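You operate a simulated robot arm through the tools that you are given. There is no shell and no other tool. Be economical: measure what you need, move in short steps, check, and stop when the job is done.

You run a simulated two-armed robot. Do the job below in one go: nothing can be reset, and whatever is moved stays where it is left.

Task
Reseat top card 929: lever out, card out, lever up, card home.
Fine: supply switch off first and on again at the end.

The check looks at the end state, three seconds after you hand in, the way a careful person would. Anything else that was tipped, shoved, dropped, spilled or broken makes it a failure.

Robot
Two 7-joint arms with fingered hands on one trunk, on a base that drives. Base frame: it is fixed to the floor where the robot stands at the start and does not move with it; the origin is under the middle of the robot, x ahead of it, y to its left, z up. Units: m, rad, N and s.
The left shoulder is at the start at [0.08, 0.241, 1.673], the right one opposite. With the tool pointing down near the work surface each hand reaches from about 0.1 to 0.84 m from the robot's upright axis, wherever it stands, measured 20 degrees to its own side. Places, roughly: grey lever [0.8, 0, 1.3]; rack supply switch [0.8, 0.2, 0.8]; supply unit [1, 0, 0.9]; top circuit card [0.9, 0, 1.3]. Payload 4.9 kg a hand.
Tool frame (each hand has its own): the origin (TCP) lies between the finger pads and is the grasp point; the fingertips stand 0.032 m ahead of it; z points along the fingers, y is the line along which they close. Largest opening 0.2 m; the body of the gripper starts 0.089 m behind the TCP. The gripper is a hand of 4 fingers: y runs from the thumb to the fingers, the wrist lies at [0, 0, -0.267] in the tool frame, and closing takes about 1.5 s.
Orientation is that of the tool frame in the base frame, as a unit quaternion [w, x, y, z]. With the fingers straight down and closing along the base's y, the tool's x points along the base's -x, its y along +y and its z along -z.

Tools
- The arms move only by the tool play_rows. It takes "left_moves", "right_moves" or both (then of equal length, played together; a hand with none holds still); each is a list of rows, each a list of 3 entries, a list of its own where there are three numbers: the turn, a rotation vector about the tool's x, y, z in degrees, then the shift along the tool's x, y, z in m, then the opening in per cent of the stroke, from 0 (shut) to 100 (fully open). In form: [[[ax, ay, az], [tx, ty, tz], gripper], ...]. A call has 1 to 8 rows; each row is the pose to reach, as a shift and turn from the pose commanded when the call began, along the tool's axes at that moment. A row lasts 0.2 s, in which the tool goes at most 0.05 m and 0.15 rad; a call with a longer step from one row to the next is refused whole, and so is a gripper value outside its range. Where a pose cannot be reached the arm comes as near as it can. A force on the tool above 40 N (or 10 N above the force at the start of the call, whichever is more), or a blocked arm, ends the call early, and 0.2 s more pass. Each finger travels about 0.072 m/s and halts on what it meets, pressing with about 32 N; the grip force reading is that of the motor and also rises with nothing between the fingers. The clock runs only during rows and for 0.2 s after the last one: add rows that repeat a pose to give the fingers time. The reply holds the time, the measured pose of the TCP, the force on the tool along the base axes, the opening and the grip force, in the units named above and with some noise, with the torque about the TCP (base axes, N m) and any sound that the robot's microphone picked up.
- Cameras (640 x 400 px; columns grow to the right, rows downward): "scene" is now at [0.1003, 0.0284, 1.824]; the picture's right is [0.37, -0.93, 0.00], its down [-0.73, -0.29, -0.62] and it looks along [0.58, 0.23, -0.79] (base axes); focal length 259 px, centre (320, 200). "left" rides on the left gripper at [-0.069, -0.069, -0.116] in its tool frame; the picture's right is [0.71, -0.71, 0.00], its down [0.54, 0.54, -0.64] and it looks along [0.45, 0.45, 0.77] (tool axes); focal length 226 px, centre (320, 200). "right" rides on the right gripper at [0.069, -0.069, -0.116] in its tool frame; the picture's right is [0.71, 0.71, 0.00], its down [-0.54, 0.54, -0.64] and it looks along [-0.45, 0.45, 0.77] (tool axes); focal length 226 px, centre (320, 200).
- grab_frame(camera): a new picture of that camera. The clock stands still meanwhile.
- lift_body(by): slides the trunk up (or, below 0, down) by that many m; the arms and the scene camera ride with it, the base frame stays. It gives what a move gives, with no picture.
- roll_base(legs): drives the robot by 1 to 6 legs, each [ahead, left, turn to the left] in m, m and rad, along the robot's own axes; the way and the turn of a leg run together, so that a leg with both is an arc; at most 1.5 m and 3.142 rad a leg. The arms and the cameras ride along, it lands a little off, and it stops where it bumps. It gives what a move gives.
- set_grasp(shape, hand): the hand has 4 fingers and takes this shape, open, in about a second: jaw (thumb against the fingers, like two jaws); tri (thumb and two fingers); tip (a fingertip pinch); poke (one finger out to press); point (the index stretched); flat (the hand flat); cup (the hand cupped); fist (a fist). The gripper value then closes the fingers along that shape, each until it touches; the sizes above hold for jaw. It gives what a move gives, with no picture.
- turn_head(pan, tilt): turns the head with the scene camera to pan (to the left, within 1.501 rad either way) and tilt (down, from -0.506 to 1.204), counted from straight ahead of the robot. It gives what a move gives.
- measure_at(camera, pixels): there is no depth. For up to 12 entries [column, row, z] of the newest picture of that camera ("zoom" is the newest enlarged one), the place [x, y] in the base frame at which the ray of that pixel passes the height z, good to about 0.002 m. The clock stands still meanwhile.
- enlarge(camera, box): a new picture of the part [left, top, right, bottom] of that camera's present view, enlarged. The clock stands still meanwhile.
- job_done(): hands the job in; it is judged then, once.

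Go step by step. Measure first, check grasps and placings, and put right what went wrong. The budget is 80 turns and 78 pictures, counting those below and the enlarged ones. Unless the task says otherwise, let go and move clear before handing in, and close with one line.

The tools are called after "Request:" as a command line: name --argument value ..., lists and objects as JSON in quotes. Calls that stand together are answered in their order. play_rows: Moves the arms, as the interface text tells. Its arguments: {"type":"object","properties":{"left_moves":{"type":"array","items":{"type":"array"}},"right_moves":{"type":"array","items":{"type":"array"}}},"required":[]} The other tools are called the same way: lift_body (by) slides the trunk up or down; set_grasp (shape, hand) gives the hand a shape; roll_base (legs) drives the base; turn_head (pan, tilt) turns the head that bears the scene camera; grab_frame (camera) takes a picture; measure_at (camera, pixels) gives the place at which the rays of pixels pass given heights; enlarge (camera, box) takes an enlarged picture of a part of a camera's view; job_done () hands the job in.

At the start:

```text
clock: 0.0
left_ee_pos: [0.4412, 0.3848, 0.9749]
left_tcp_rot: [0.0, 0.001, 1.0, 0.001]
left_contact_force: [-0.3, 0.7, -0.9]
left_ft_torque: [0.02, 0.0, -0.02]
left_width: 0.1998
left_grasp_force: 0.0
left_shape: jaw
right_ee_pos: [0.4827, -0.1167, 0.9482]
right_tcp_rot: [0.001, 0.0, 1.0, 0.001]
right_contact_force: [0.6, -0.4, 0.8]
right_ft_torque: [0.01, -0.01, -0.01]
right_width: 0.1999
right_grasp_force: 0.0
right_shape: jaw
trunk travel left (down, up): [-0.58, 0.26]
robot x, y, heading: [0.0019, -0.0007, -0.002]
head pan, tilt: [0.375, 0.904]
```

scene: 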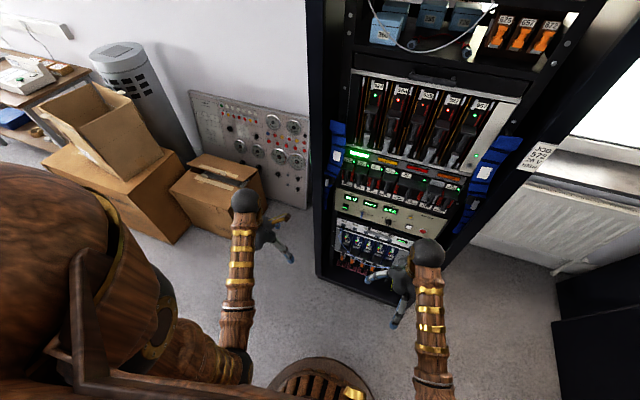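
right: 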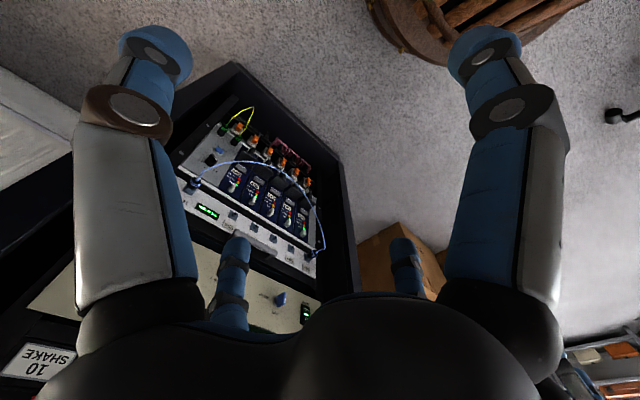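
left: 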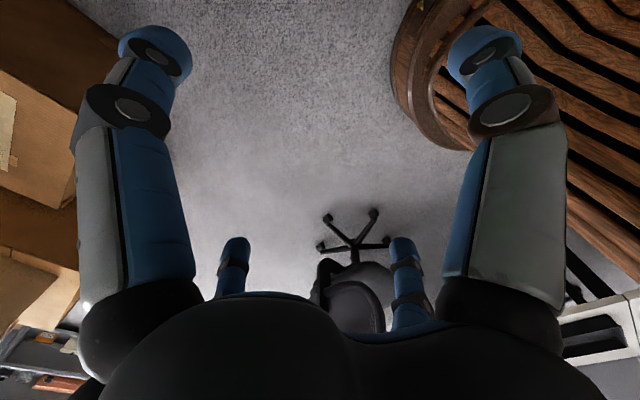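

The scene picture shows the rack with a row of upper cards around pixels (370-490, 80-170). I turn the head to face the rack and look closer.

Request:
turn_head --pan 0.0 --tilt 0.6

Request:
grab_frame --camera "scene"

Request:
enlarge --camera "scene" --box '[200, 80, 440, 230]'

Request:
enlarge --camera "scene" --box '[200, 200, 440, 350]'

```text
clock: 0.8
left_ee_pos: [0.4417, 0.3855, 0.9756]
left_tcp_rot: [0.0, 0.0, 1.0, -0.001]
left_contact_force: [0.1, 0.9, -0.5]
left_ft_torque: [-0.02, 0.01, 0.02]
left_width: 0.2
left_grasp_force: 0.0
left_shape: jaw
right_ee_pos: [0.482, -0.1171, 0.9492]
right_tcp_rot: [0.0, 0.0, 1.0, 0.0]
right_contact_force: [-0.9, 0.7, -0.4]
right_ft_torque: [-0.02, 0.01, -0.03]
right_width: 0.1997
right_grasp_force: 0.1
right_shape: jaw
trunk travel left (down, up): [-0.58, 0.26]
robot x, y, heading: [-0.0024, 0.002, -0.002]
head pan, tilt: [0.0, 0.6]
```

```text
74 pictures are left
```

scene: 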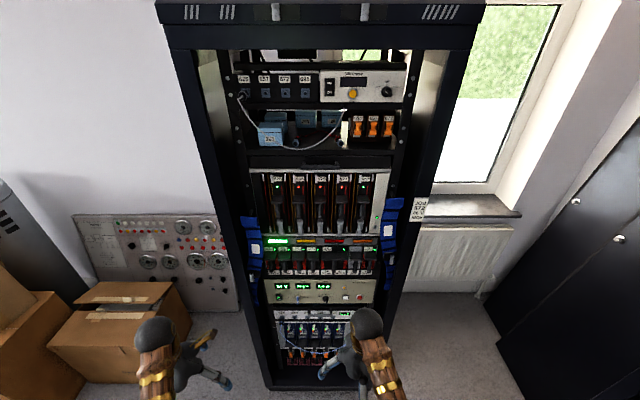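

```text
2.67 times, centred on (320, 155) of scene
```

zoom: 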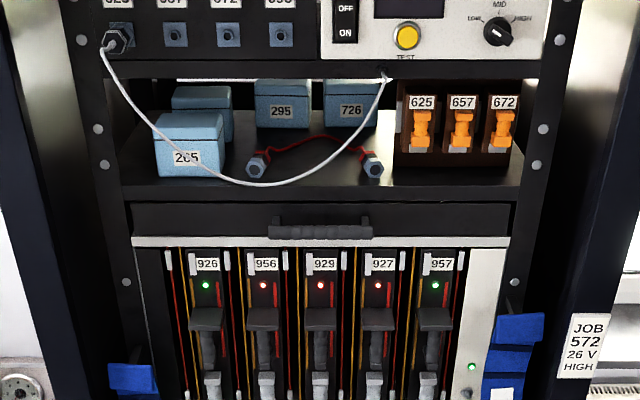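

```text
2.67 times, centred on (320, 275) of scene
```

zoom: 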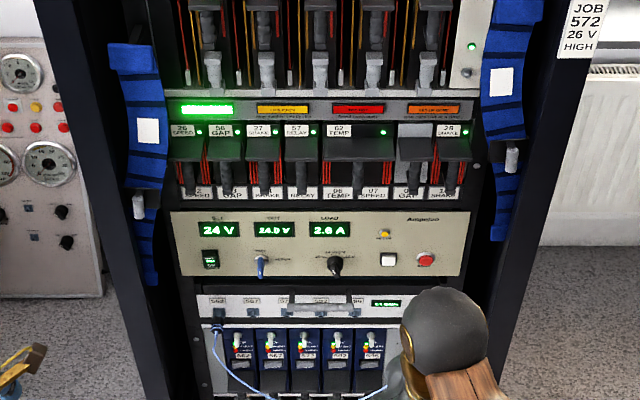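

The card cage holds 926, 956, 929 (middle, red LED), 927 and 957. I zoom in on the cards and on the supply.

Request:
enlarge --camera "scene" --box '[270, 165, 370, 240]'

Request:
enlarge --camera "scene" --box '[255, 230, 385, 310]'

```text
5.33 times, centred on (320, 202) of scene
```

zoom: 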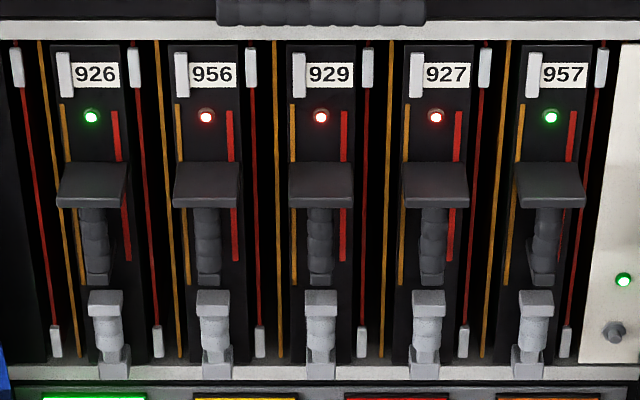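

```text
4.92 times, centred on (320, 270) of scene
```

zoom: 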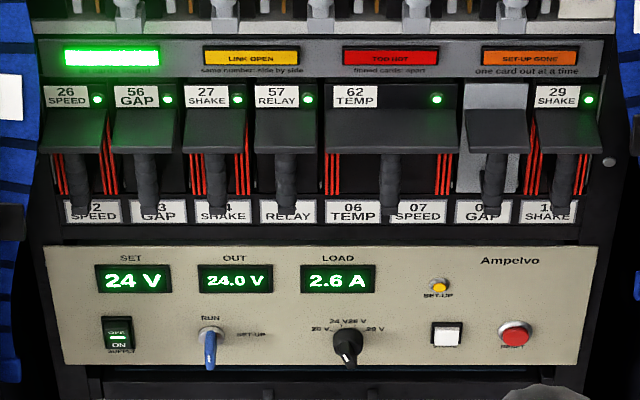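

I can triangulate by moving the trunk. I measure from the current picture for several assumed heights, then lower the trunk and repeat.

Request:
measure_at --camera "zoom" --pixels '[[118, 320, 0.8], [118, 320, 0.9], [118, 344, 0.8], [118, 344, 0.9], [42, 362, 0.8], [42, 362, 0.9], [597, 365, 0.8], [597, 365, 0.9]]'

Request:
measure_at --camera "scene" --pixels '[[320, 220, 1.3], [320, 220, 1.2], [320, 235, 1.3], [320, 235, 1.2], [320, 187, 1.4], [320, 187, 1.3], [320, 217, 1.3], [320, 217, 1.2]]'

Request:
lift_body --by -0.35

Request:
grab_frame --camera "scene"

```text
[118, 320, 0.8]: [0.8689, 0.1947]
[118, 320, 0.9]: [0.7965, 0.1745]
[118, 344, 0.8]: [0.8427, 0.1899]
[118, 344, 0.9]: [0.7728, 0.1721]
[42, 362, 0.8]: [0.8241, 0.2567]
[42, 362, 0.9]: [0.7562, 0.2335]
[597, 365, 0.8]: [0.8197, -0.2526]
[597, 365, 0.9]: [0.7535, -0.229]
```

```text
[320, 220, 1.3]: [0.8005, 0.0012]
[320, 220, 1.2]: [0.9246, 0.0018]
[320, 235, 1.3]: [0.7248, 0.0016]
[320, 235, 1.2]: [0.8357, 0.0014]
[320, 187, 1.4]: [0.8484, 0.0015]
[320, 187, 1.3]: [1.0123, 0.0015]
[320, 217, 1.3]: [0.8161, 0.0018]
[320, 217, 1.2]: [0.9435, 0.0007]
```

```text
clock: 4.3
left_ee_pos: [0.4402, 0.3875, 0.6249]
left_tcp_rot: [0.0, 0.0, 1.0, 0.001]
left_contact_force: [-0.2, -0.2, -0.5]
left_ft_torque: [0.0, 0.0, -0.03]
left_width: 0.1997
left_grasp_force: 0.0
left_shape: jaw
right_ee_pos: [0.4821, -0.1169, 0.5985]
right_tcp_rot: [0.0, 0.0, 1.0, 0.001]
right_contact_force: [-0.4, 0.4, -0.4]
right_ft_torque: [0.01, -0.01, 0.02]
right_width: 0.2
right_grasp_force: 0.0
right_shape: jaw
trunk travel left (down, up): [-0.23, 0.61]
robot x, y, heading: [0.0012, -0.0017, -0.005]
head pan, tilt: [0.0, 0.6]
```

```text
69 pictures are left
```

scene: 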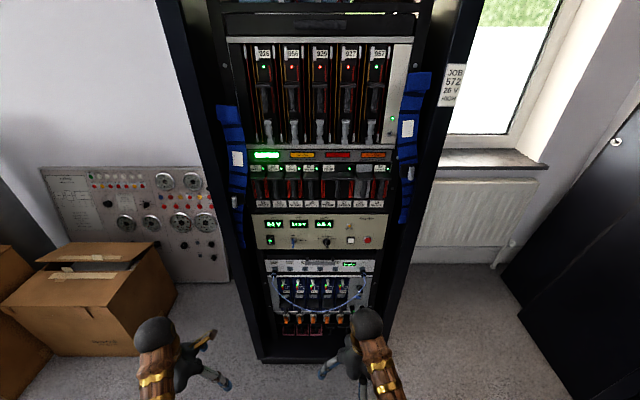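

Request:
enlarge --camera "scene" --box '[245, 205, 395, 285]'

Request:
enlarge --camera "scene" --box '[265, 40, 375, 150]'

```text
4.27 times, centred on (320, 245) of scene
```

zoom: 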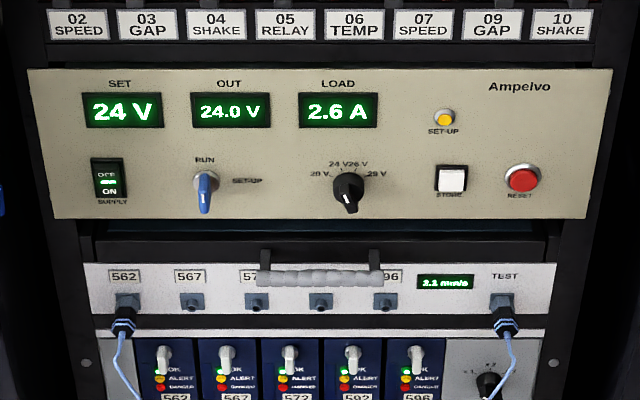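

```text
3.64 times, centred on (320, 95) of scene
```

zoom: 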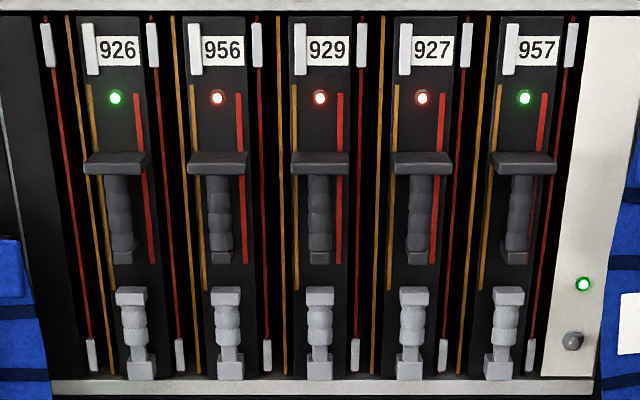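

I measure the same features in the lower view.

Request:
measure_at --camera "zoom" --pixels '[[320, 98, 1.4], [320, 98, 1.3], [320, 172, 1.3], [320, 172, 1.2], [320, 258, 1.2], [320, 258, 1.1], [320, 302, 1.2], [320, 302, 1.1], [320, 377, 1.2], [320, 377, 1.1]]'

Request:
measure_at --camera "scene" --pixels '[[270.3, 239.1, 0.9], [270.3, 239.1, 0.8], [251.5, 249, 0.9], [251.5, 249, 0.8], [382, 250, 0.9], [382, 250, 0.8], [320, 67.5, 1.4], [320, 67.5, 1.3]]'

```text
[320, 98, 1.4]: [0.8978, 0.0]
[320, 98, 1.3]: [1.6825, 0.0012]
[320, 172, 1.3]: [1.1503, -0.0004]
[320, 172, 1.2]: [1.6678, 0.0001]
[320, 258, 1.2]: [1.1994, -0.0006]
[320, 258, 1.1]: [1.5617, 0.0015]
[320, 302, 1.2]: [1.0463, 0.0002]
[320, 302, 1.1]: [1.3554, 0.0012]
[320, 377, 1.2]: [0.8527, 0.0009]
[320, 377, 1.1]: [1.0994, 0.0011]
```

```text
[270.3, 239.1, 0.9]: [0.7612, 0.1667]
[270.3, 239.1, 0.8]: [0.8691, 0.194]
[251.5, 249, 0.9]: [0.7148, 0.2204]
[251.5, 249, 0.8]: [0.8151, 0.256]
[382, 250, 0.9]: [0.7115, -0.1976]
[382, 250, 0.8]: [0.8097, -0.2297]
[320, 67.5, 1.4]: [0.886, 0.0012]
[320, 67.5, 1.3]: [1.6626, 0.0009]
```

The triangulated places are: rocker about (0.82, 0.186, 0.83), lever of 929 from z 1.214 to 1.284 at x about 0.815, and its handle bar at x about 0.797, z 1.306-1.366. I shape the left hand to poke and turn it to point forward.

Request:
set_grasp --hand "left" --shape "poke"

Request:
play_rows --left_moves '[[[0, -8.5, 0], [-0.015, -0.024, -0.027], 100], [[0, -17, 0], [-0.03, -0.048, -0.054], 100], [[0, -25.5, 0], [-0.045, -0.072, -0.081], 100], [[0, -34, 0], [-0.06, -0.096, -0.108], 100], [[0, -42.5, 0], [-0.075, -0.12, -0.135], 100], [[0, -51, 0], [-0.09, -0.144, -0.162], 100], [[0, -59.5, 0], [-0.105, -0.168, -0.189], 100], [[0, -68, 0], [-0.12, -0.19, -0.215], 100]]'

Request:
grab_frame --camera "scene"

Request:
grab_frame --camera "left"

```text
clock: 5.2
left_ee_pos: [0.4415, 0.387, 0.6265]
left_tcp_rot: [-0.001, 0.0, 1.0, 0.0]
left_contact_force: [-0.3, 1.1, -0.3]
left_ft_torque: [0.04, -0.01, -0.04]
left_width: 0.0
left_grasp_force: 0.1
left_shape: poke
right_ee_pos: [0.4808, -0.117, 0.5981]
right_tcp_rot: [0.0, 0.0, 1.0, 0.0]
right_contact_force: [0.4, 0.7, 0.0]
right_ft_torque: [0.01, -0.01, 0.02]
right_width: 0.1999
right_grasp_force: 0.0
right_shape: jaw
trunk travel left (down, up): [-0.23, 0.61]
robot x, y, heading: [0.001, -0.0011, 0.004]
head pan, tilt: [0.0, 0.6]
```

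```text
clock: 7.0
left_ee_pos: [0.5742, 0.2128, 0.8399]
left_tcp_rot: [0.563, -0.004, 0.826, -0.004]
left_contact_force: [-0.4, 0.3, -0.7]
left_ft_torque: [-0.03, -0.04, -0.12]
left_width: 0.0001
left_grasp_force: 0.1
left_shape: poke
right_ee_pos: [0.4862, -0.1072, 0.5955]
right_tcp_rot: [-0.005, 0.001, 1.0, -0.007]
right_contact_force: [-0.5, 0.5, 0.1]
right_ft_torque: [-0.12, -0.08, -0.01]
right_width: 0.1998
right_grasp_force: 0.1
right_shape: jaw
trunk travel left (down, up): [-0.23, 0.61]
robot x, y, heading: [0.0006, -0.001, -0.001]
head pan, tilt: [0.0, 0.6]
```

```text
66 pictures are left
```

scene: 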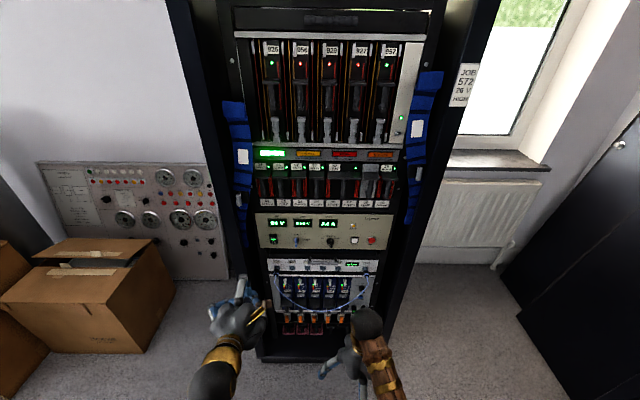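

```text
65 pictures are left
```

left: 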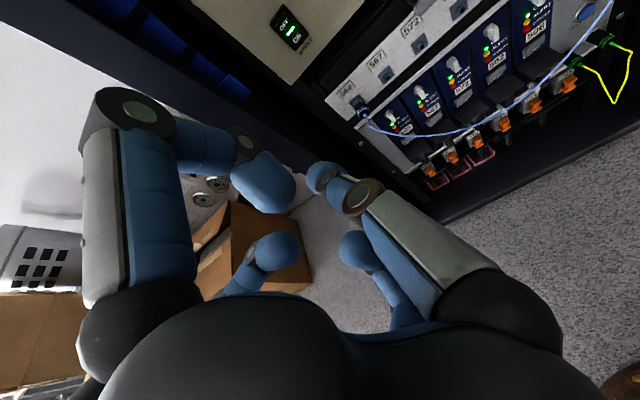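

The left hand's stretched finger seems to end near (320, 175) in its own view. I zoom in on the hand to confirm.

Request:
enlarge --camera "scene" --box '[190, 220, 310, 340]'

Request:
play_rows --left_moves '[[[0, -8, 0], [0, -0.0, 0], 100], [[0, -16, 0], [0, 0, 0], 100], [[0, -22, 0], [0, 0, 0], 100]]'

Request:
grab_frame --camera "left"

Request:
enlarge --camera "scene" --box '[190, 210, 310, 330]'

```text
3.33 times, centred on (250, 280) of scene
```

zoom: 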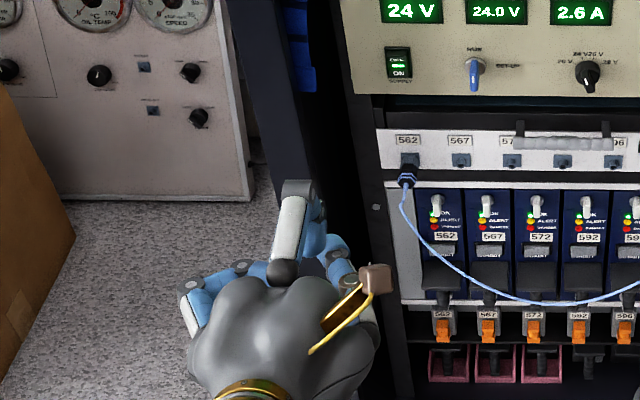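

```text
clock: 7.8
left_ee_pos: [0.5706, 0.2054, 0.8384]
left_tcp_rot: [0.709, -0.003, 0.705, -0.005]
left_contact_force: [-0.2, -0.7, 1.2]
left_ft_torque: [0.01, -0.03, 0.0]
left_width: 0.0
left_grasp_force: 0.1
left_shape: poke
right_ee_pos: [0.4851, -0.1116, 0.5967]
right_tcp_rot: [-0.003, 0.001, 1.0, -0.007]
right_contact_force: [0.6, -0.4, -0.2]
right_ft_torque: [0.0, 0.0, 0.0]
right_width: 0.2
right_grasp_force: 0.1
right_shape: jaw
trunk travel left (down, up): [-0.23, 0.61]
robot x, y, heading: [0.0008, -0.0039, 0.006]
head pan, tilt: [0.0, 0.6]
```

```text
63 pictures are left
```

left: 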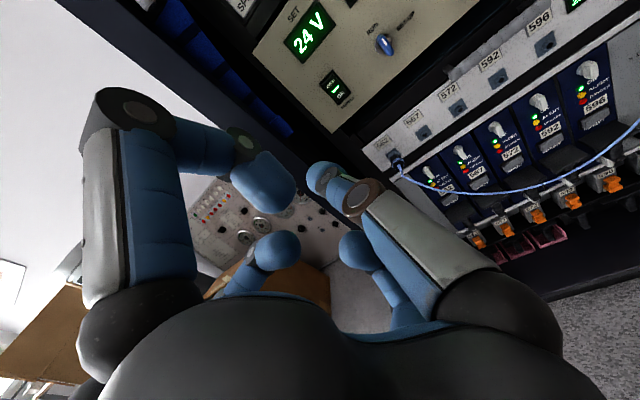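

```text
3.33 times, centred on (250, 270) of scene
```

zoom: 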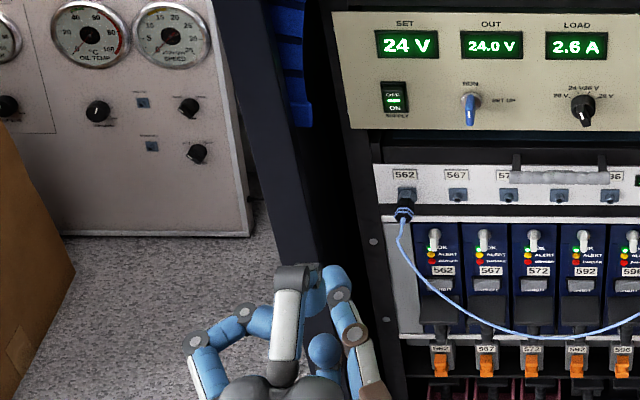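

The tips are ambiguous with the hand open, so I close the poke shape to curl the other fingers, and look.

Request:
play_rows --left_moves '[[[0, 0, 0], [0, 0, 0], 0], [[0, 0, 0], [0, 0, 0], 0], [[0, 0, 0], [0, 0, 0], 0], [[0, 0, 0], [0, 0, 0], 0], [[0, 0, 0], [0, 0, 0], 0], [[0, 0, 0], [0, 0, 0], 0]]'

Request:
grab_frame --camera "left"

Request:
enlarge --camera "scene" --box '[210, 250, 310, 330]'

```text
clock: 9.2
left_ee_pos: [0.5692, 0.2061, 0.8378]
left_tcp_rot: [0.708, -0.003, 0.707, -0.004]
left_contact_force: [0.1, 0.4, 0.0]
left_ft_torque: [-0.01, -0.02, -0.03]
left_width: 0.0001
left_grasp_force: 0.0
left_shape: poke
right_ee_pos: [0.4856, -0.1108, 0.5969]
right_tcp_rot: [-0.004, -0.001, 1.0, -0.006]
right_contact_force: [-0.3, 0.5, -0.2]
right_ft_torque: [0.0, 0.01, 0.02]
right_width: 0.2001
right_grasp_force: 0.1
right_shape: jaw
trunk travel left (down, up): [-0.23, 0.61]
robot x, y, heading: [-0.0037, 0.0021, -0.002]
head pan, tilt: [0.0, 0.6]
```

```text
61 pictures are left
```

left: 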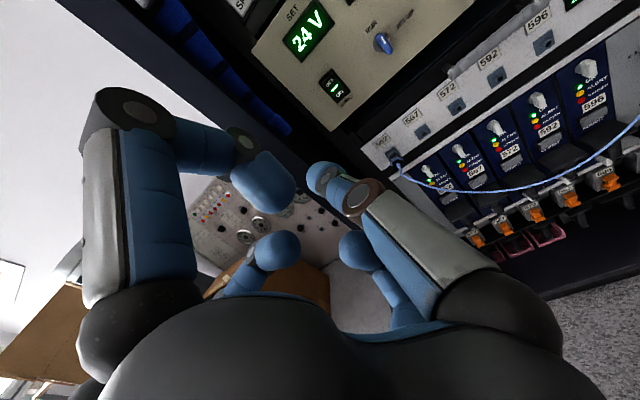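

```text
5.00 times, centred on (260, 290) of scene
```

zoom: 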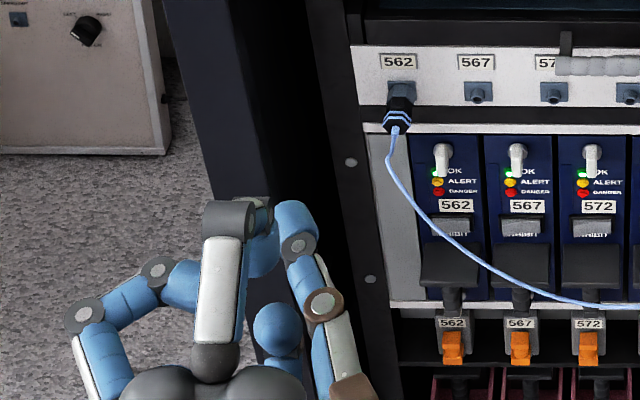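

The poke shape's foremost tip is unclear, since the index bends at (225, 210). I try the point shape.

Request:
set_grasp --hand "left" --shape "point"

Request:
grab_frame --camera "left"

Request:
enlarge --camera "scene" --box '[210, 250, 310, 330]'

```text
clock: 10.1
left_ee_pos: [0.5695, 0.2059, 0.8375]
left_tcp_rot: [0.708, -0.003, 0.707, -0.006]
left_contact_force: [0.6, 0.0, -0.1]
left_ft_torque: [0.01, -0.02, 0.02]
left_width: 0.1954
left_grasp_force: 0.1
left_shape: point
right_ee_pos: [0.4855, -0.1101, 0.5975]
right_tcp_rot: [-0.003, 0.0, 1.0, -0.006]
right_contact_force: [-0.6, -0.5, 0.8]
right_ft_torque: [0.01, 0.01, 0.02]
right_width: 0.1997
right_grasp_force: 0.0
right_shape: jaw
trunk travel left (down, up): [-0.23, 0.61]
robot x, y, heading: [0.0019, -0.0012, 0.001]
head pan, tilt: [0.0, 0.6]
```

```text
59 pictures are left
```

left: 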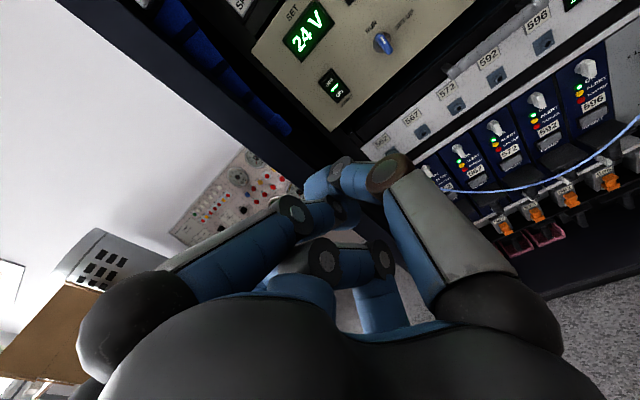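

```text
5.00 times, centred on (260, 290) of scene
```

zoom: 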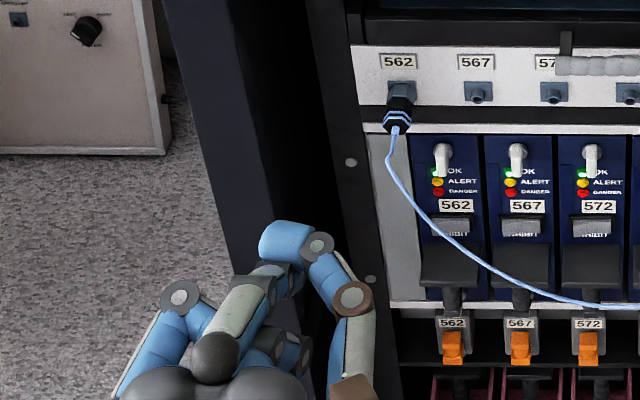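

The poke shape's tip sat right on the tool axis at (320, 175), which matches the stated tip place. I go back to poke and approach to just short of the rocker's upper half.

Request:
set_grasp --hand "left" --shape "poke"

Request:
play_rows --left_moves '[[[0, 0, 0], [-0.002, -0.006, 0.045], 100], [[0, 0, 0], [-0.004, -0.012, 0.09], 100], [[0, 0, 0], [-0.005, -0.019, 0.13], 100], [[0, 0, 0], [-0.005, -0.019, 0.155], 100], [[0, 0, 0], [-0.005, -0.019, 0.155], 100]]'

Request:
grab_frame --camera "left"

Request:
enlarge --camera "scene" --box '[230, 200, 330, 280]'

```text
clock: 11.0
left_ee_pos: [0.5686, 0.2063, 0.8384]
left_tcp_rot: [0.708, -0.004, 0.707, -0.004]
left_contact_force: [-0.2, -1.1, 0.4]
left_ft_torque: [0.0, -0.02, -0.03]
left_width: 0.0
left_grasp_force: 0.1
left_shape: poke
right_ee_pos: [0.4838, -0.112, 0.5975]
right_tcp_rot: [-0.004, 0.001, 1.0, -0.006]
right_contact_force: [0.0, -0.6, 0.0]
right_ft_torque: [0.0, 0.01, -0.06]
right_width: 0.1999
right_grasp_force: 0.1
right_shape: jaw
trunk travel left (down, up): [-0.23, 0.61]
robot x, y, heading: [0.0013, -0.0015, -0.0]
head pan, tilt: [0.0, 0.6]
```

```text
clock: 11.6
left_ee_pos: [0.6215, 0.0885, 0.8266]
left_tcp_rot: [0.696, 0.059, 0.711, -0.082]
left_contact_force: [0.3, 2.2, -0.8]
left_ft_torque: [-0.04, -0.1, -0.08]
left_width: 0.0001
left_grasp_force: 0.1
left_shape: poke
right_ee_pos: [0.4816, -0.1054, 0.6015]
right_tcp_rot: [0.002, 0.001, 1.0, -0.012]
right_contact_force: [0.4, -0.4, -0.6]
right_ft_torque: [0.0, 0.09, -0.02]
right_width: 0.2
right_grasp_force: 0.1
right_shape: jaw
trunk travel left (down, up): [-0.23, 0.61]
robot x, y, heading: [0.0014, -0.0012, 0.006]
head pan, tilt: [0.0, 0.6]
stopped in row 3 (left hand): the arm was blocked; the commanded pose is now the measured one
```

```text
57 pictures are left
```

left: 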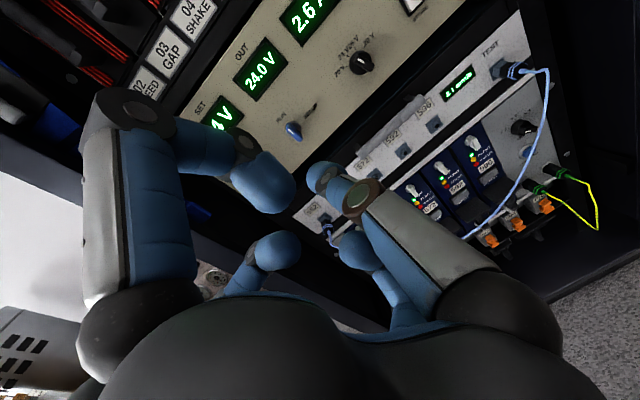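

```text
5.00 times, centred on (280, 240) of scene
```

zoom: 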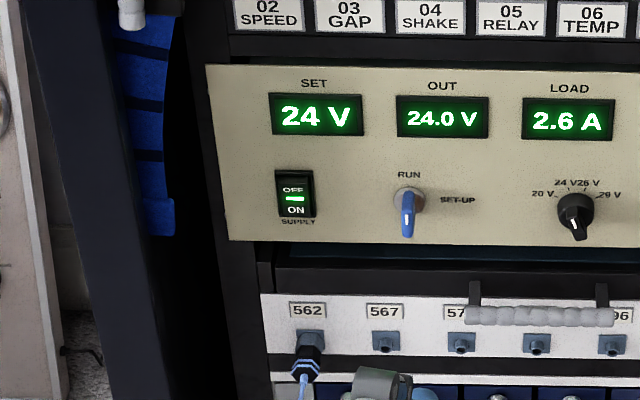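

The arm swung sideways to y = 0.0885 and was blocked. I look at the whole arm before going on.

Request:
turn_head --pan 0.4 --tilt 1.1

Request:
grab_frame --camera "scene"

```text
clock: 12.6
left_ee_pos: [0.621, 0.0904, 0.8348]
left_tcp_rot: [0.701, 0.06, 0.706, -0.079]
left_contact_force: [-0.5, 0.4, 0.0]
left_ft_torque: [-0.03, 0.02, -0.01]
left_width: 0.0
left_grasp_force: 0.1
left_shape: poke
right_ee_pos: [0.4778, -0.1055, 0.6029]
right_tcp_rot: [0.004, 0.001, 1.0, -0.013]
right_contact_force: [-0.9, 0.2, 0.3]
right_ft_torque: [0.03, 0.0, 0.01]
right_width: 0.1999
right_grasp_force: 0.0
right_shape: jaw
trunk travel left (down, up): [-0.23, 0.61]
robot x, y, heading: [-0.0018, -0.0032, -0.002]
head pan, tilt: [0.4, 1.1]
```

```text
55 pictures are left
```

scene: 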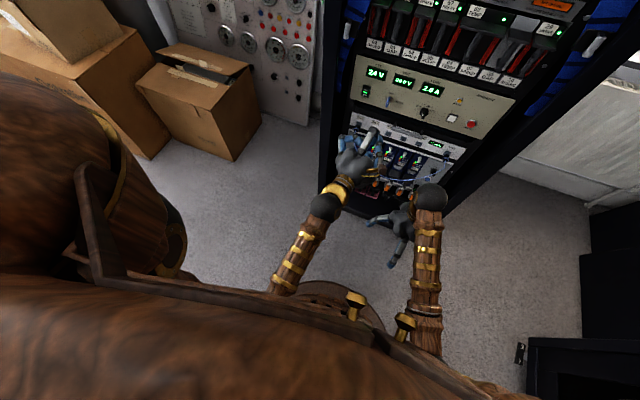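

The left elbow is folded inward against the trunk. I pull the hand back and to the left, straightening it, then retry with the base further back.

Request:
play_rows --left_moves '[[[-3, 0, 0.4], [0, 0.02, -0.03], 100], [[-6, 0, 0.8], [0, 0.05, -0.06], 100], [[-9, 0, 1.2], [0, 0.075, -0.09], 100], [[-11.2, 0, 1.5], [0, 0.1, -0.1], 100], [[-11.2, 0, 1.5], [0, 0.1, -0.1], 100]]'

Request:
roll_base --legs '[[-0.2, 0, 0]]'

Request:
grab_frame --camera "scene"

```text
clock: 13.4
left_ee_pos: [0.6169, 0.2041, 0.915]
left_tcp_rot: [0.758, 0.028, 0.652, 0.016]
left_contact_force: [-0.9, 1.6, 1.3]
left_ft_torque: [-0.01, -0.01, -0.17]
left_width: 0.0001
left_grasp_force: 0.0
left_shape: poke
right_ee_pos: [0.485, -0.1103, 0.6]
right_tcp_rot: [-0.003, 0.0, 1.0, -0.009]
right_contact_force: [-1.1, 0.3, 1.9]
right_ft_torque: [-0.04, -0.16, -0.03]
right_width: 0.1999
right_grasp_force: 0.0
right_shape: jaw
trunk travel left (down, up): [-0.23, 0.61]
robot x, y, heading: [-0.0031, -0.0008, 0.003]
head pan, tilt: [0.4, 1.1]
stopped in row 4 (left hand): the arm was blocked; the commanded pose is now the measured one
```

```text
clock: 15.0
left_ee_pos: [0.4299, 0.1974, 0.9058]
left_tcp_rot: [0.755, 0.032, 0.655, 0.014]
left_contact_force: [0.0, -2.1, -0.8]
left_ft_torque: [-0.01, -0.02, 0.16]
left_width: 0.0002
left_grasp_force: 0.0
left_shape: poke
right_ee_pos: [0.2897, -0.1124, 0.5918]
right_tcp_rot: [-0.008, 0.002, 1.0, -0.007]
right_contact_force: [-0.6, -0.4, 0.9]
right_ft_torque: [0.01, 0.01, -0.04]
right_width: 0.1995
right_grasp_force: 0.0
right_shape: jaw
trunk travel left (down, up): [-0.23, 0.61]
robot x, y, heading: [-0.1976, -0.0018, -0.001]
head pan, tilt: [0.4, 1.1]
```

```text
54 pictures are left
```

scene: 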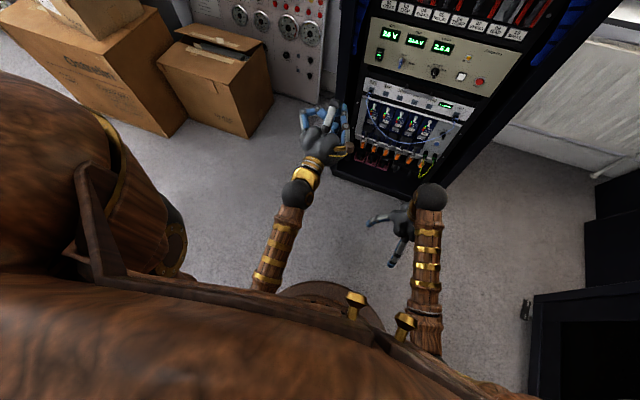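

The base is now 0.2 m further back, so the arm can stretch more. I straighten the tool and reach forward.

Request:
play_rows --left_moves '[[[-0.3, 1.6, -0.7], [0.016, 0, 0.036], 100], [[-0.6, 3.2, -1.5], [0.033, 0, 0.072], 100], [[-0.9, 4.9, -2.2], [0.049, 0, 0.108], 100], [[-1.2, 6.5, -3.0], [0.066, 0, 0.144], 100], [[-1.5, 8.1, -3.7], [0.082, 0, 0.18], 100], [[-1.5, 8.1, -3.7], [0.082, 0, 0.18], 100]]'

Request:
grab_frame --camera "scene"

```text
clock: 16.4
left_ee_pos: [0.6062, 0.1863, 0.8663]
left_tcp_rot: [0.713, 0.005, 0.702, 0.006]
left_contact_force: [0.0, -0.6, 0.3]
left_ft_torque: [-0.02, -0.02, 0.04]
left_width: 0.0001
left_grasp_force: 0.0
left_shape: poke
right_ee_pos: [0.2833, -0.12, 0.5975]
right_tcp_rot: [0.0, 0.002, 1.0, 0.001]
right_contact_force: [0.0, 0.0, 0.3]
right_ft_torque: [0.04, 0.0, 0.02]
right_width: 0.2
right_grasp_force: 0.0
right_shape: jaw
trunk travel left (down, up): [-0.23, 0.61]
robot x, y, heading: [-0.1984, -0.0008, -0.001]
head pan, tilt: [0.4, 1.1]
```

```text
53 pictures are left
```

scene: 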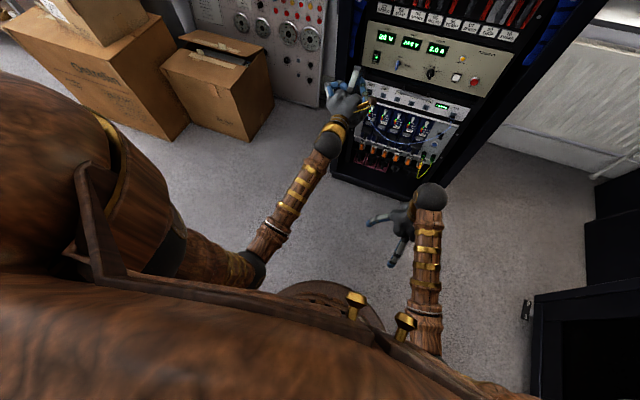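

The arm is free now, at (0.606, 0.186, 0.866). I go to just before the rocker.

Request:
play_rows --left_moves '[[[0, 0, 0], [0.007, 0, 0.033], 100], [[0, 0, 0], [0.014, 0, 0.066], 100], [[0, 0, 0], [0.021, 0, 0.1], 100], [[0, 0, 0], [0.022, 0, 0.13], 100], [[0, 0, 0], [0.022, 0, 0.13], 100]]'

Request:
grab_frame --camera "left"

Request:
turn_head --pan 0.15 --tilt 0.65

Request:
enlarge --camera "scene" --box '[240, 140, 380, 240]'

```text
clock: 17.6
left_ee_pos: [0.7381, 0.1869, 0.8485]
left_tcp_rot: [0.713, 0.004, 0.701, 0.006]
left_contact_force: [-0.2, 0.3, 0.5]
left_ft_torque: [-0.03, 0.02, -0.04]
left_width: 0.0
left_grasp_force: 0.1
left_shape: poke
right_ee_pos: [0.2818, -0.1188, 0.5988]
right_tcp_rot: [-0.001, 0.001, 1.0, 0.0]
right_contact_force: [0.2, -0.1, 0.1]
right_ft_torque: [0.01, 0.01, 0.0]
right_width: 0.1997
right_grasp_force: 0.1
right_shape: jaw
trunk travel left (down, up): [-0.23, 0.61]
robot x, y, heading: [-0.1994, 0.0014, -0.006]
head pan, tilt: [0.4, 1.1]
```

```text
52 pictures are left
```

left: 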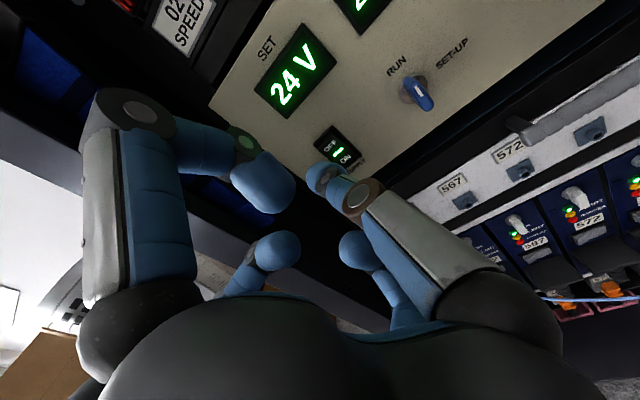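

```text
clock: 18.5
left_ee_pos: [0.7377, 0.1888, 0.8477]
left_tcp_rot: [0.713, 0.004, 0.701, 0.006]
left_contact_force: [-0.3, -0.1, 0.2]
left_ft_torque: [0.0, -0.01, 0.01]
left_width: 0.0
left_grasp_force: 0.2
left_shape: poke
right_ee_pos: [0.2831, -0.1181, 0.5979]
right_tcp_rot: [0.0, 0.001, 1.0, 0.0]
right_contact_force: [0.0, -0.1, -0.1]
right_ft_torque: [0.04, 0.0, 0.02]
right_width: 0.1998
right_grasp_force: 0.1
right_shape: jaw
trunk travel left (down, up): [-0.23, 0.61]
robot x, y, heading: [-0.1992, -0.0024, -0.003]
head pan, tilt: [0.15, 0.649]
```

```text
4.00 times, centred on (310, 190) of scene
```

zoom: 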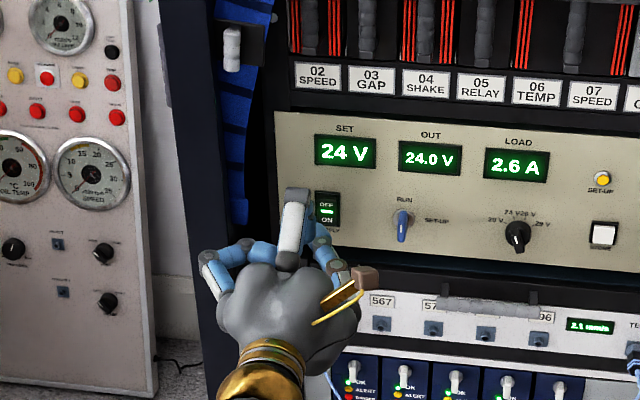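

In the left view the aim point on the panel is about (320, 143) and the rocker's OFF half is at (331, 145), so I shift 8 mm right and 5 mm down, then push in slowly.

Request:
play_rows --left_moves '[[[0, 0, 0], [0.004, -0.008, 0.01], 100], [[0, 0, 0], [0.005, -0.008, 0.03], 100], [[0, 0, 0], [0.005, -0.008, 0.042], 100], [[0, 0, 0], [0.005, -0.008, 0.048], 100], [[0, 0, 0], [0.005, -0.008, 0.054], 100], [[0, 0, 0], [0.005, -0.008, 0.058], 100]]'

Request:
grab_frame --camera "left"

```text
clock: 19.7
left_ee_pos: [0.7904, 0.1721, 0.8393]
left_tcp_rot: [0.712, 0.008, 0.702, 0.004]
left_contact_force: [-2.6, -5.5, 1.3]
left_ft_torque: [0.14, -0.01, 0.54]
left_width: 0.0001
left_grasp_force: 0.1
left_shape: poke
right_ee_pos: [0.281, -0.1198, 0.598]
right_tcp_rot: [-0.001, 0.003, 1.0, 0.0]
right_contact_force: [0.2, 1.0, -0.5]
right_ft_torque: [0.0, 0.03, 0.0]
right_width: 0.1999
right_grasp_force: 0.1
right_shape: jaw
trunk travel left (down, up): [-0.23, 0.61]
robot x, y, heading: [-0.1982, -0.0004, 0.002]
head pan, tilt: [0.15, 0.649]
stopped in row 6 (left hand): the force on the tool passed its limit at 46 N (the readings are from after the stop); the commanded pose is now the measured one
```

```text
50 pictures are left
```

left: 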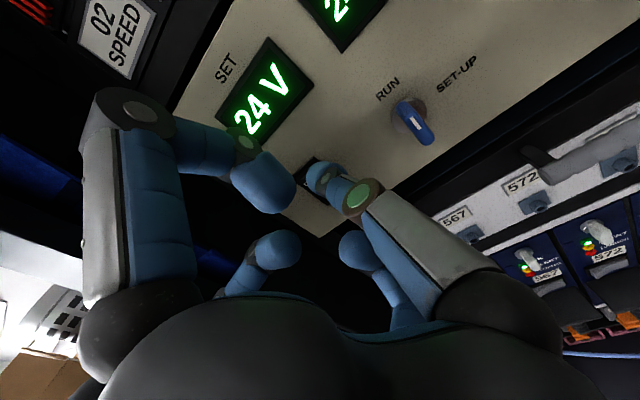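

The push stopped at 46 N, and the display still shows 24 V. I back off and look at the rocker.

Request:
play_rows --left_moves '[[[0, 0, 0], [0, 0.004, -0.02], 100], [[0, 0, 0], [0, 0.004, -0.05], 100], [[0, 0, 0], [0, 0.004, -0.05], 100]]'

Request:
grab_frame --camera "left"

Request:
enlarge --camera "left" --box '[240, 60, 400, 200]'

```text
clock: 20.5
left_ee_pos: [0.7379, 0.1777, 0.8403]
left_tcp_rot: [0.712, 0.007, 0.703, 0.003]
left_contact_force: [0.9, -0.5, -0.1]
left_ft_torque: [0.01, 0.0, 0.02]
left_width: 0.0
left_grasp_force: 0.1
left_shape: poke
right_ee_pos: [0.2819, -0.1203, 0.5984]
right_tcp_rot: [0.0, 0.002, 1.0, 0.0]
right_contact_force: [0.5, -0.8, 0.9]
right_ft_torque: [-0.01, -0.03, -0.03]
right_width: 0.2
right_grasp_force: 0.0
right_shape: jaw
trunk travel left (down, up): [-0.23, 0.61]
robot x, y, heading: [-0.1961, -0.002, -0.002]
head pan, tilt: [0.15, 0.649]
```

```text
49 pictures are left
```

left: 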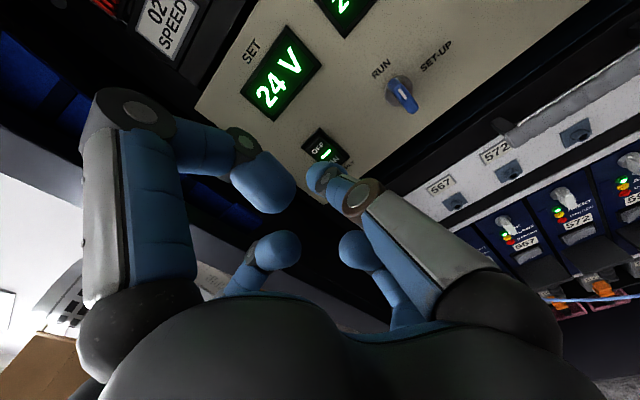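

```text
2.86 times, centred on (320, 130) of left
```

zoom: 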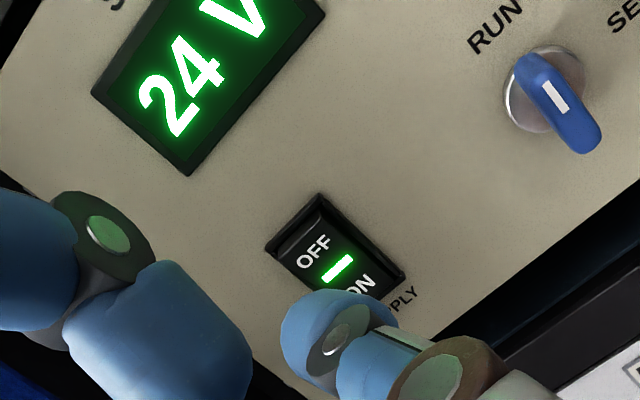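

The rocker is still ON, and my contact was low and to the right of its OFF half (zoom (305, 238)). I retry 6 mm higher and 6 mm further left.

Request:
play_rows --left_moves '[[[0, 0, 0], [-0.004, 0.003, 0.015], 100], [[0, 0, 0], [-0.007, 0.006, 0.035], 100], [[0, 0, 0], [-0.007, 0.006, 0.045], 100], [[0, 0, 0], [-0.007, 0.006, 0.05], 100], [[0, 0, 0], [-0.007, 0.006, 0.054], 100], [[0, 0, 0], [-0.007, 0.006, 0.058], 100], [[0, 0, 0], [-0.007, 0.006, 0.062], 100], [[0, 0, 0], [-0.007, 0.006, 0.066], 100]]'

Request:
enlarge --camera "left" --box '[220, 60, 420, 220]'

```text
clock: 21.4
left_ee_pos: [0.7818, 0.1769, 0.8464]
left_tcp_rot: [0.711, 0.012, 0.703, 0.002]
left_contact_force: [-21.9, -11.0, 3.2]
left_ft_torque: [0.4, 0.05, 2.56]
left_width: 0.0001
left_grasp_force: 0.1
left_shape: poke
right_ee_pos: [0.2799, -0.1213, 0.5998]
right_tcp_rot: [0.0, 0.003, 1.0, 0.001]
right_contact_force: [0.3, -0.2, -0.9]
right_ft_torque: [-0.02, 0.02, 0.0]
right_width: 0.2002
right_grasp_force: 0.1
right_shape: jaw
trunk travel left (down, up): [-0.23, 0.61]
robot x, y, heading: [-0.2026, -0.0036, -0.002]
head pan, tilt: [0.15, 0.649]
stopped in row 4 (left hand): the force on the tool passed its limit at 46 N (the readings are from after the stop); the commanded pose is now the measured one
```

```text
2.50 times, centred on (320, 140) of left
```

zoom: 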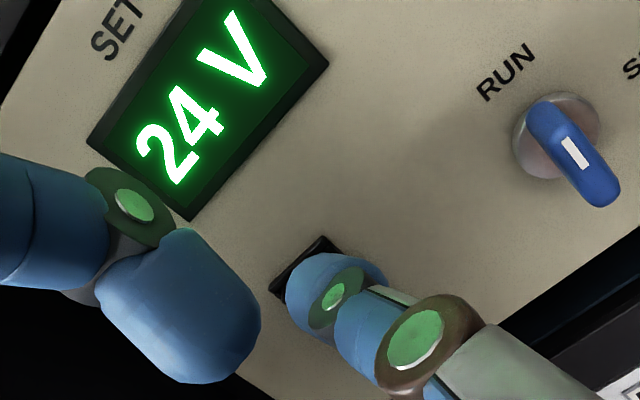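

The reading's torque about z (2.56 N m) puts the contact about 0.13 m left of the tool, so the spread fingers are hitting the rack post, not the rocker. I back off and yaw the hand 25° to the left so those fingers swing back.

Request:
play_rows --left_moves '[[[0, 0, 0], [0, 0, -0.04], 100], [[-6, 0, 0], [0, -0.01, -0.075], 100], [[-13, 0, 0], [0, -0.02, -0.075], 100], [[-20, 0, 0], [0, -0.028, -0.075], 100], [[-27, 0, 0], [0, -0.033, -0.075], 100], [[-27, 0, 0], [0, -0.033, -0.075], 100]]'

Request:
grab_frame --camera "left"

Request:
grab_frame --camera "scene"

```text
clock: 22.8
left_ee_pos: [0.709, 0.1489, 0.8431]
left_tcp_rot: [0.693, -0.156, 0.684, 0.165]
left_contact_force: [0.6, 0.5, 0.6]
left_ft_torque: [-0.04, -0.02, -0.04]
left_width: 0.0
left_grasp_force: 0.0
left_shape: poke
right_ee_pos: [0.2796, -0.1196, 0.598]
right_tcp_rot: [0.0, 0.002, 1.0, 0.0]
right_contact_force: [-0.4, 0.9, -0.2]
right_ft_torque: [-0.02, -0.02, -0.02]
right_width: 0.1999
right_grasp_force: 0.1
right_shape: jaw
trunk travel left (down, up): [-0.23, 0.61]
robot x, y, heading: [-0.1992, 0.0019, -0.01]
head pan, tilt: [0.15, 0.649]
```

```text
46 pictures are left
```

left: 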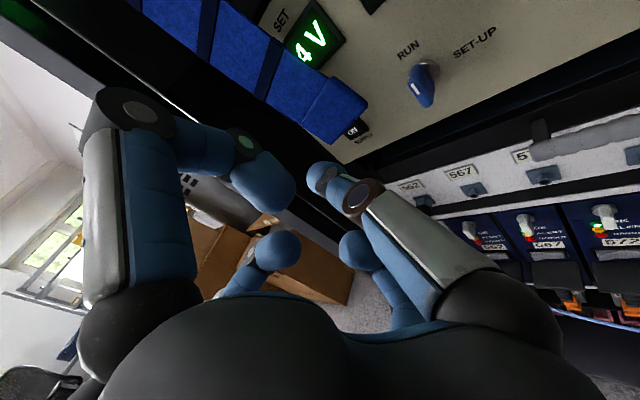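

```text
45 pictures are left
```

scene: 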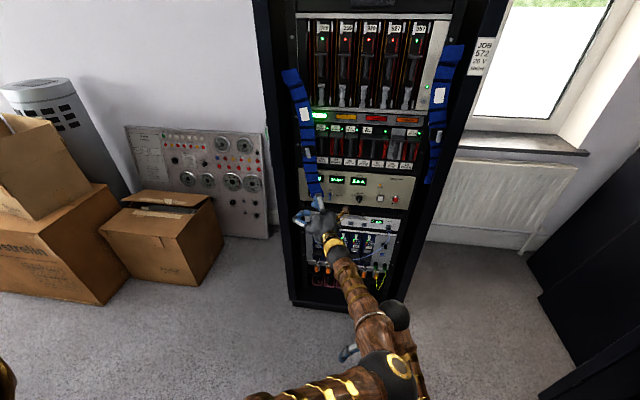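

The blue hanging strip on the left post has been swung in front of the rocker. I zoom in to see whether the hand has caught it.

Request:
enlarge --camera "scene" --box '[260, 60, 380, 240]'

Request:
enlarge --camera "scene" --box '[280, 150, 380, 220]'

```text
2.22 times, centred on (320, 150) of scene
```

zoom: 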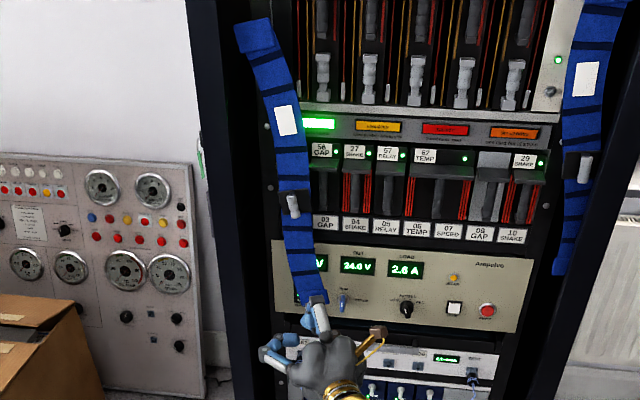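

```text
5.71 times, centred on (330, 185) of scene
```

zoom: 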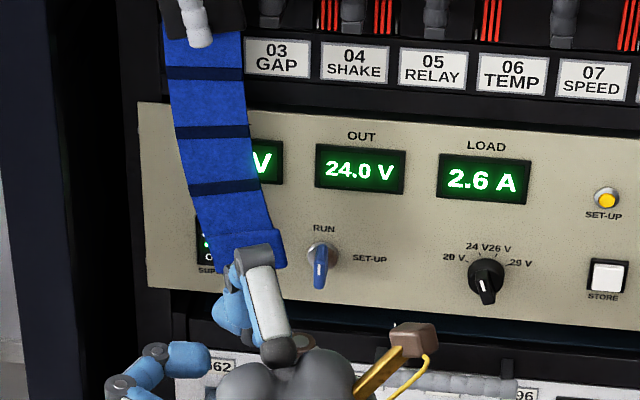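

The strip's lower end is hooked to the right by the bent index finger. I undo the yaw, moving left the same way, then withdraw straight back so it can hang free.

Request:
play_rows --left_moves '[[[7, 0, 0], [0.0, 0.005, 0.0], 100], [[14, 0, 0], [0.0, 0.012, 0.0], 100], [[21, 0, 0], [0.0, 0.025, 0.01], 100], [[27, 0, 0], [0.0, 0.04, 0.015], 100], [[27, 0, 0], [0.0, 0.06, 0.02], 100], [[27, 0, 0], [0.02, 0.06, 0.01], 100]]'

Request:
enlarge --camera "scene" --box '[260, 120, 380, 240]'

Request:
grab_frame --camera "left"

```text
clock: 24.2
left_ee_pos: [0.6905, 0.2064, 0.8223]
left_tcp_rot: [0.71, 0.01, 0.704, 0.002]
left_contact_force: [-0.2, -0.1, 1.0]
left_ft_torque: [0.01, 0.02, 0.05]
left_width: 0.0
left_grasp_force: 0.0
left_shape: poke
right_ee_pos: [0.2806, -0.1212, 0.5979]
right_tcp_rot: [0.0, 0.002, 1.0, 0.001]
right_contact_force: [-0.4, 0.3, -0.6]
right_ft_torque: [0.02, -0.02, 0.0]
right_width: 0.2
right_grasp_force: 0.0
right_shape: jaw
trunk travel left (down, up): [-0.23, 0.61]
robot x, y, heading: [-0.204, -0.0037, -0.007]
head pan, tilt: [0.15, 0.649]
```

```text
3.33 times, centred on (320, 180) of scene
```

zoom: 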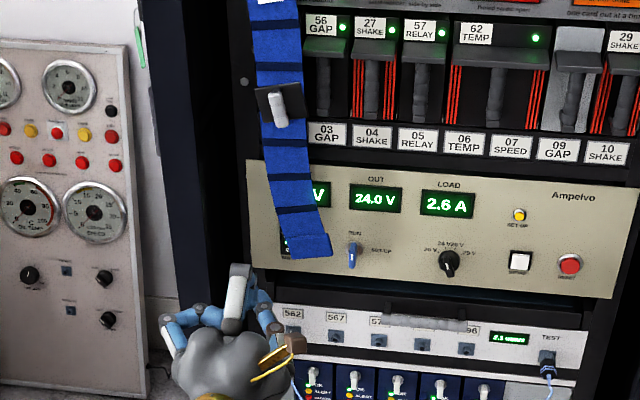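

```text
41 pictures are left
```

left: 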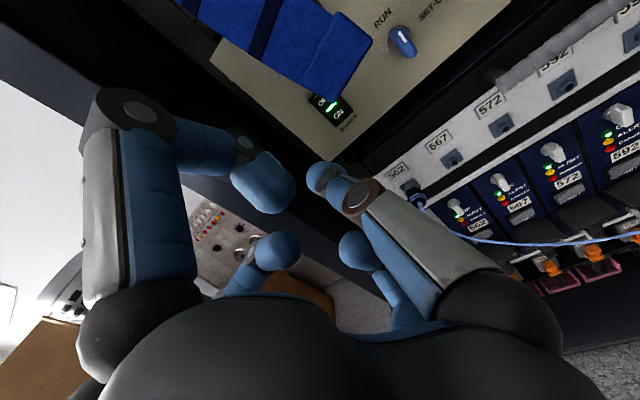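

The strip stays bent in front of the rocker, so it must be swept back left, and the hand needs an orientation whose spread fingers clear the post. I measure the strip's edge, then withdraw and roll the hand 90° so the fingers go up.

Request:
measure_at --camera "zoom" --pixels '[[332, 248, 0.84], [332, 248, 0.82], [318, 200, 0.87], [278, 258, 0.84], [268, 205, 0.87], [278, 110, 0.94], [355, 255, 0.82], [312, 150, 0.9], [250, 30, 1.0], [300, 30, 1.0]]'

Request:
play_rows --left_moves '[[[0, 0, 8], [0, 0, -0.04], 100], [[0, 0, 16], [0, 0, -0.08], 100], [[0, 0, 24], [0, 0, -0.1], 100], [[0, 0, 32], [0, 0, -0.1], 100], [[0, 0, 40], [0, 0, -0.1], 100], [[0, 0, 48], [0, 0, -0.1], 100], [[0, 0, 56], [0, 0, -0.1], 100], [[0, 0, 64], [0, 0, -0.1], 100]]'

```text
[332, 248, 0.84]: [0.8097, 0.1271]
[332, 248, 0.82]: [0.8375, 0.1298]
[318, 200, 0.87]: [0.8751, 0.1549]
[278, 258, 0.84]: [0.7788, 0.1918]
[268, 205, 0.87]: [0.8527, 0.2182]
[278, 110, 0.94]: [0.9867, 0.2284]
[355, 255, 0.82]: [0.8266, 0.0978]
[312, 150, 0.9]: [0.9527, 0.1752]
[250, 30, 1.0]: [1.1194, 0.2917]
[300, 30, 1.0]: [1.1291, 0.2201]
```

```text
clock: 26.0
left_ee_pos: [0.5921, 0.2075, 0.8233]
left_tcp_rot: [0.601, 0.382, 0.591, 0.379]
left_contact_force: [0.7, -0.5, 0.1]
left_ft_torque: [-0.01, 0.0, 0.0]
left_width: 0.0
left_grasp_force: 0.1
left_shape: poke
right_ee_pos: [0.2811, -0.1208, 0.5981]
right_tcp_rot: [-0.001, 0.003, 1.0, 0.0]
right_contact_force: [0.1, -0.1, 0.1]
right_ft_torque: [0.0, -0.02, -0.01]
right_width: 0.2
right_grasp_force: 0.1
right_shape: jaw
trunk travel left (down, up): [-0.23, 0.61]
robot x, y, heading: [-0.201, -0.0025, -0.006]
head pan, tilt: [0.15, 0.649]
```

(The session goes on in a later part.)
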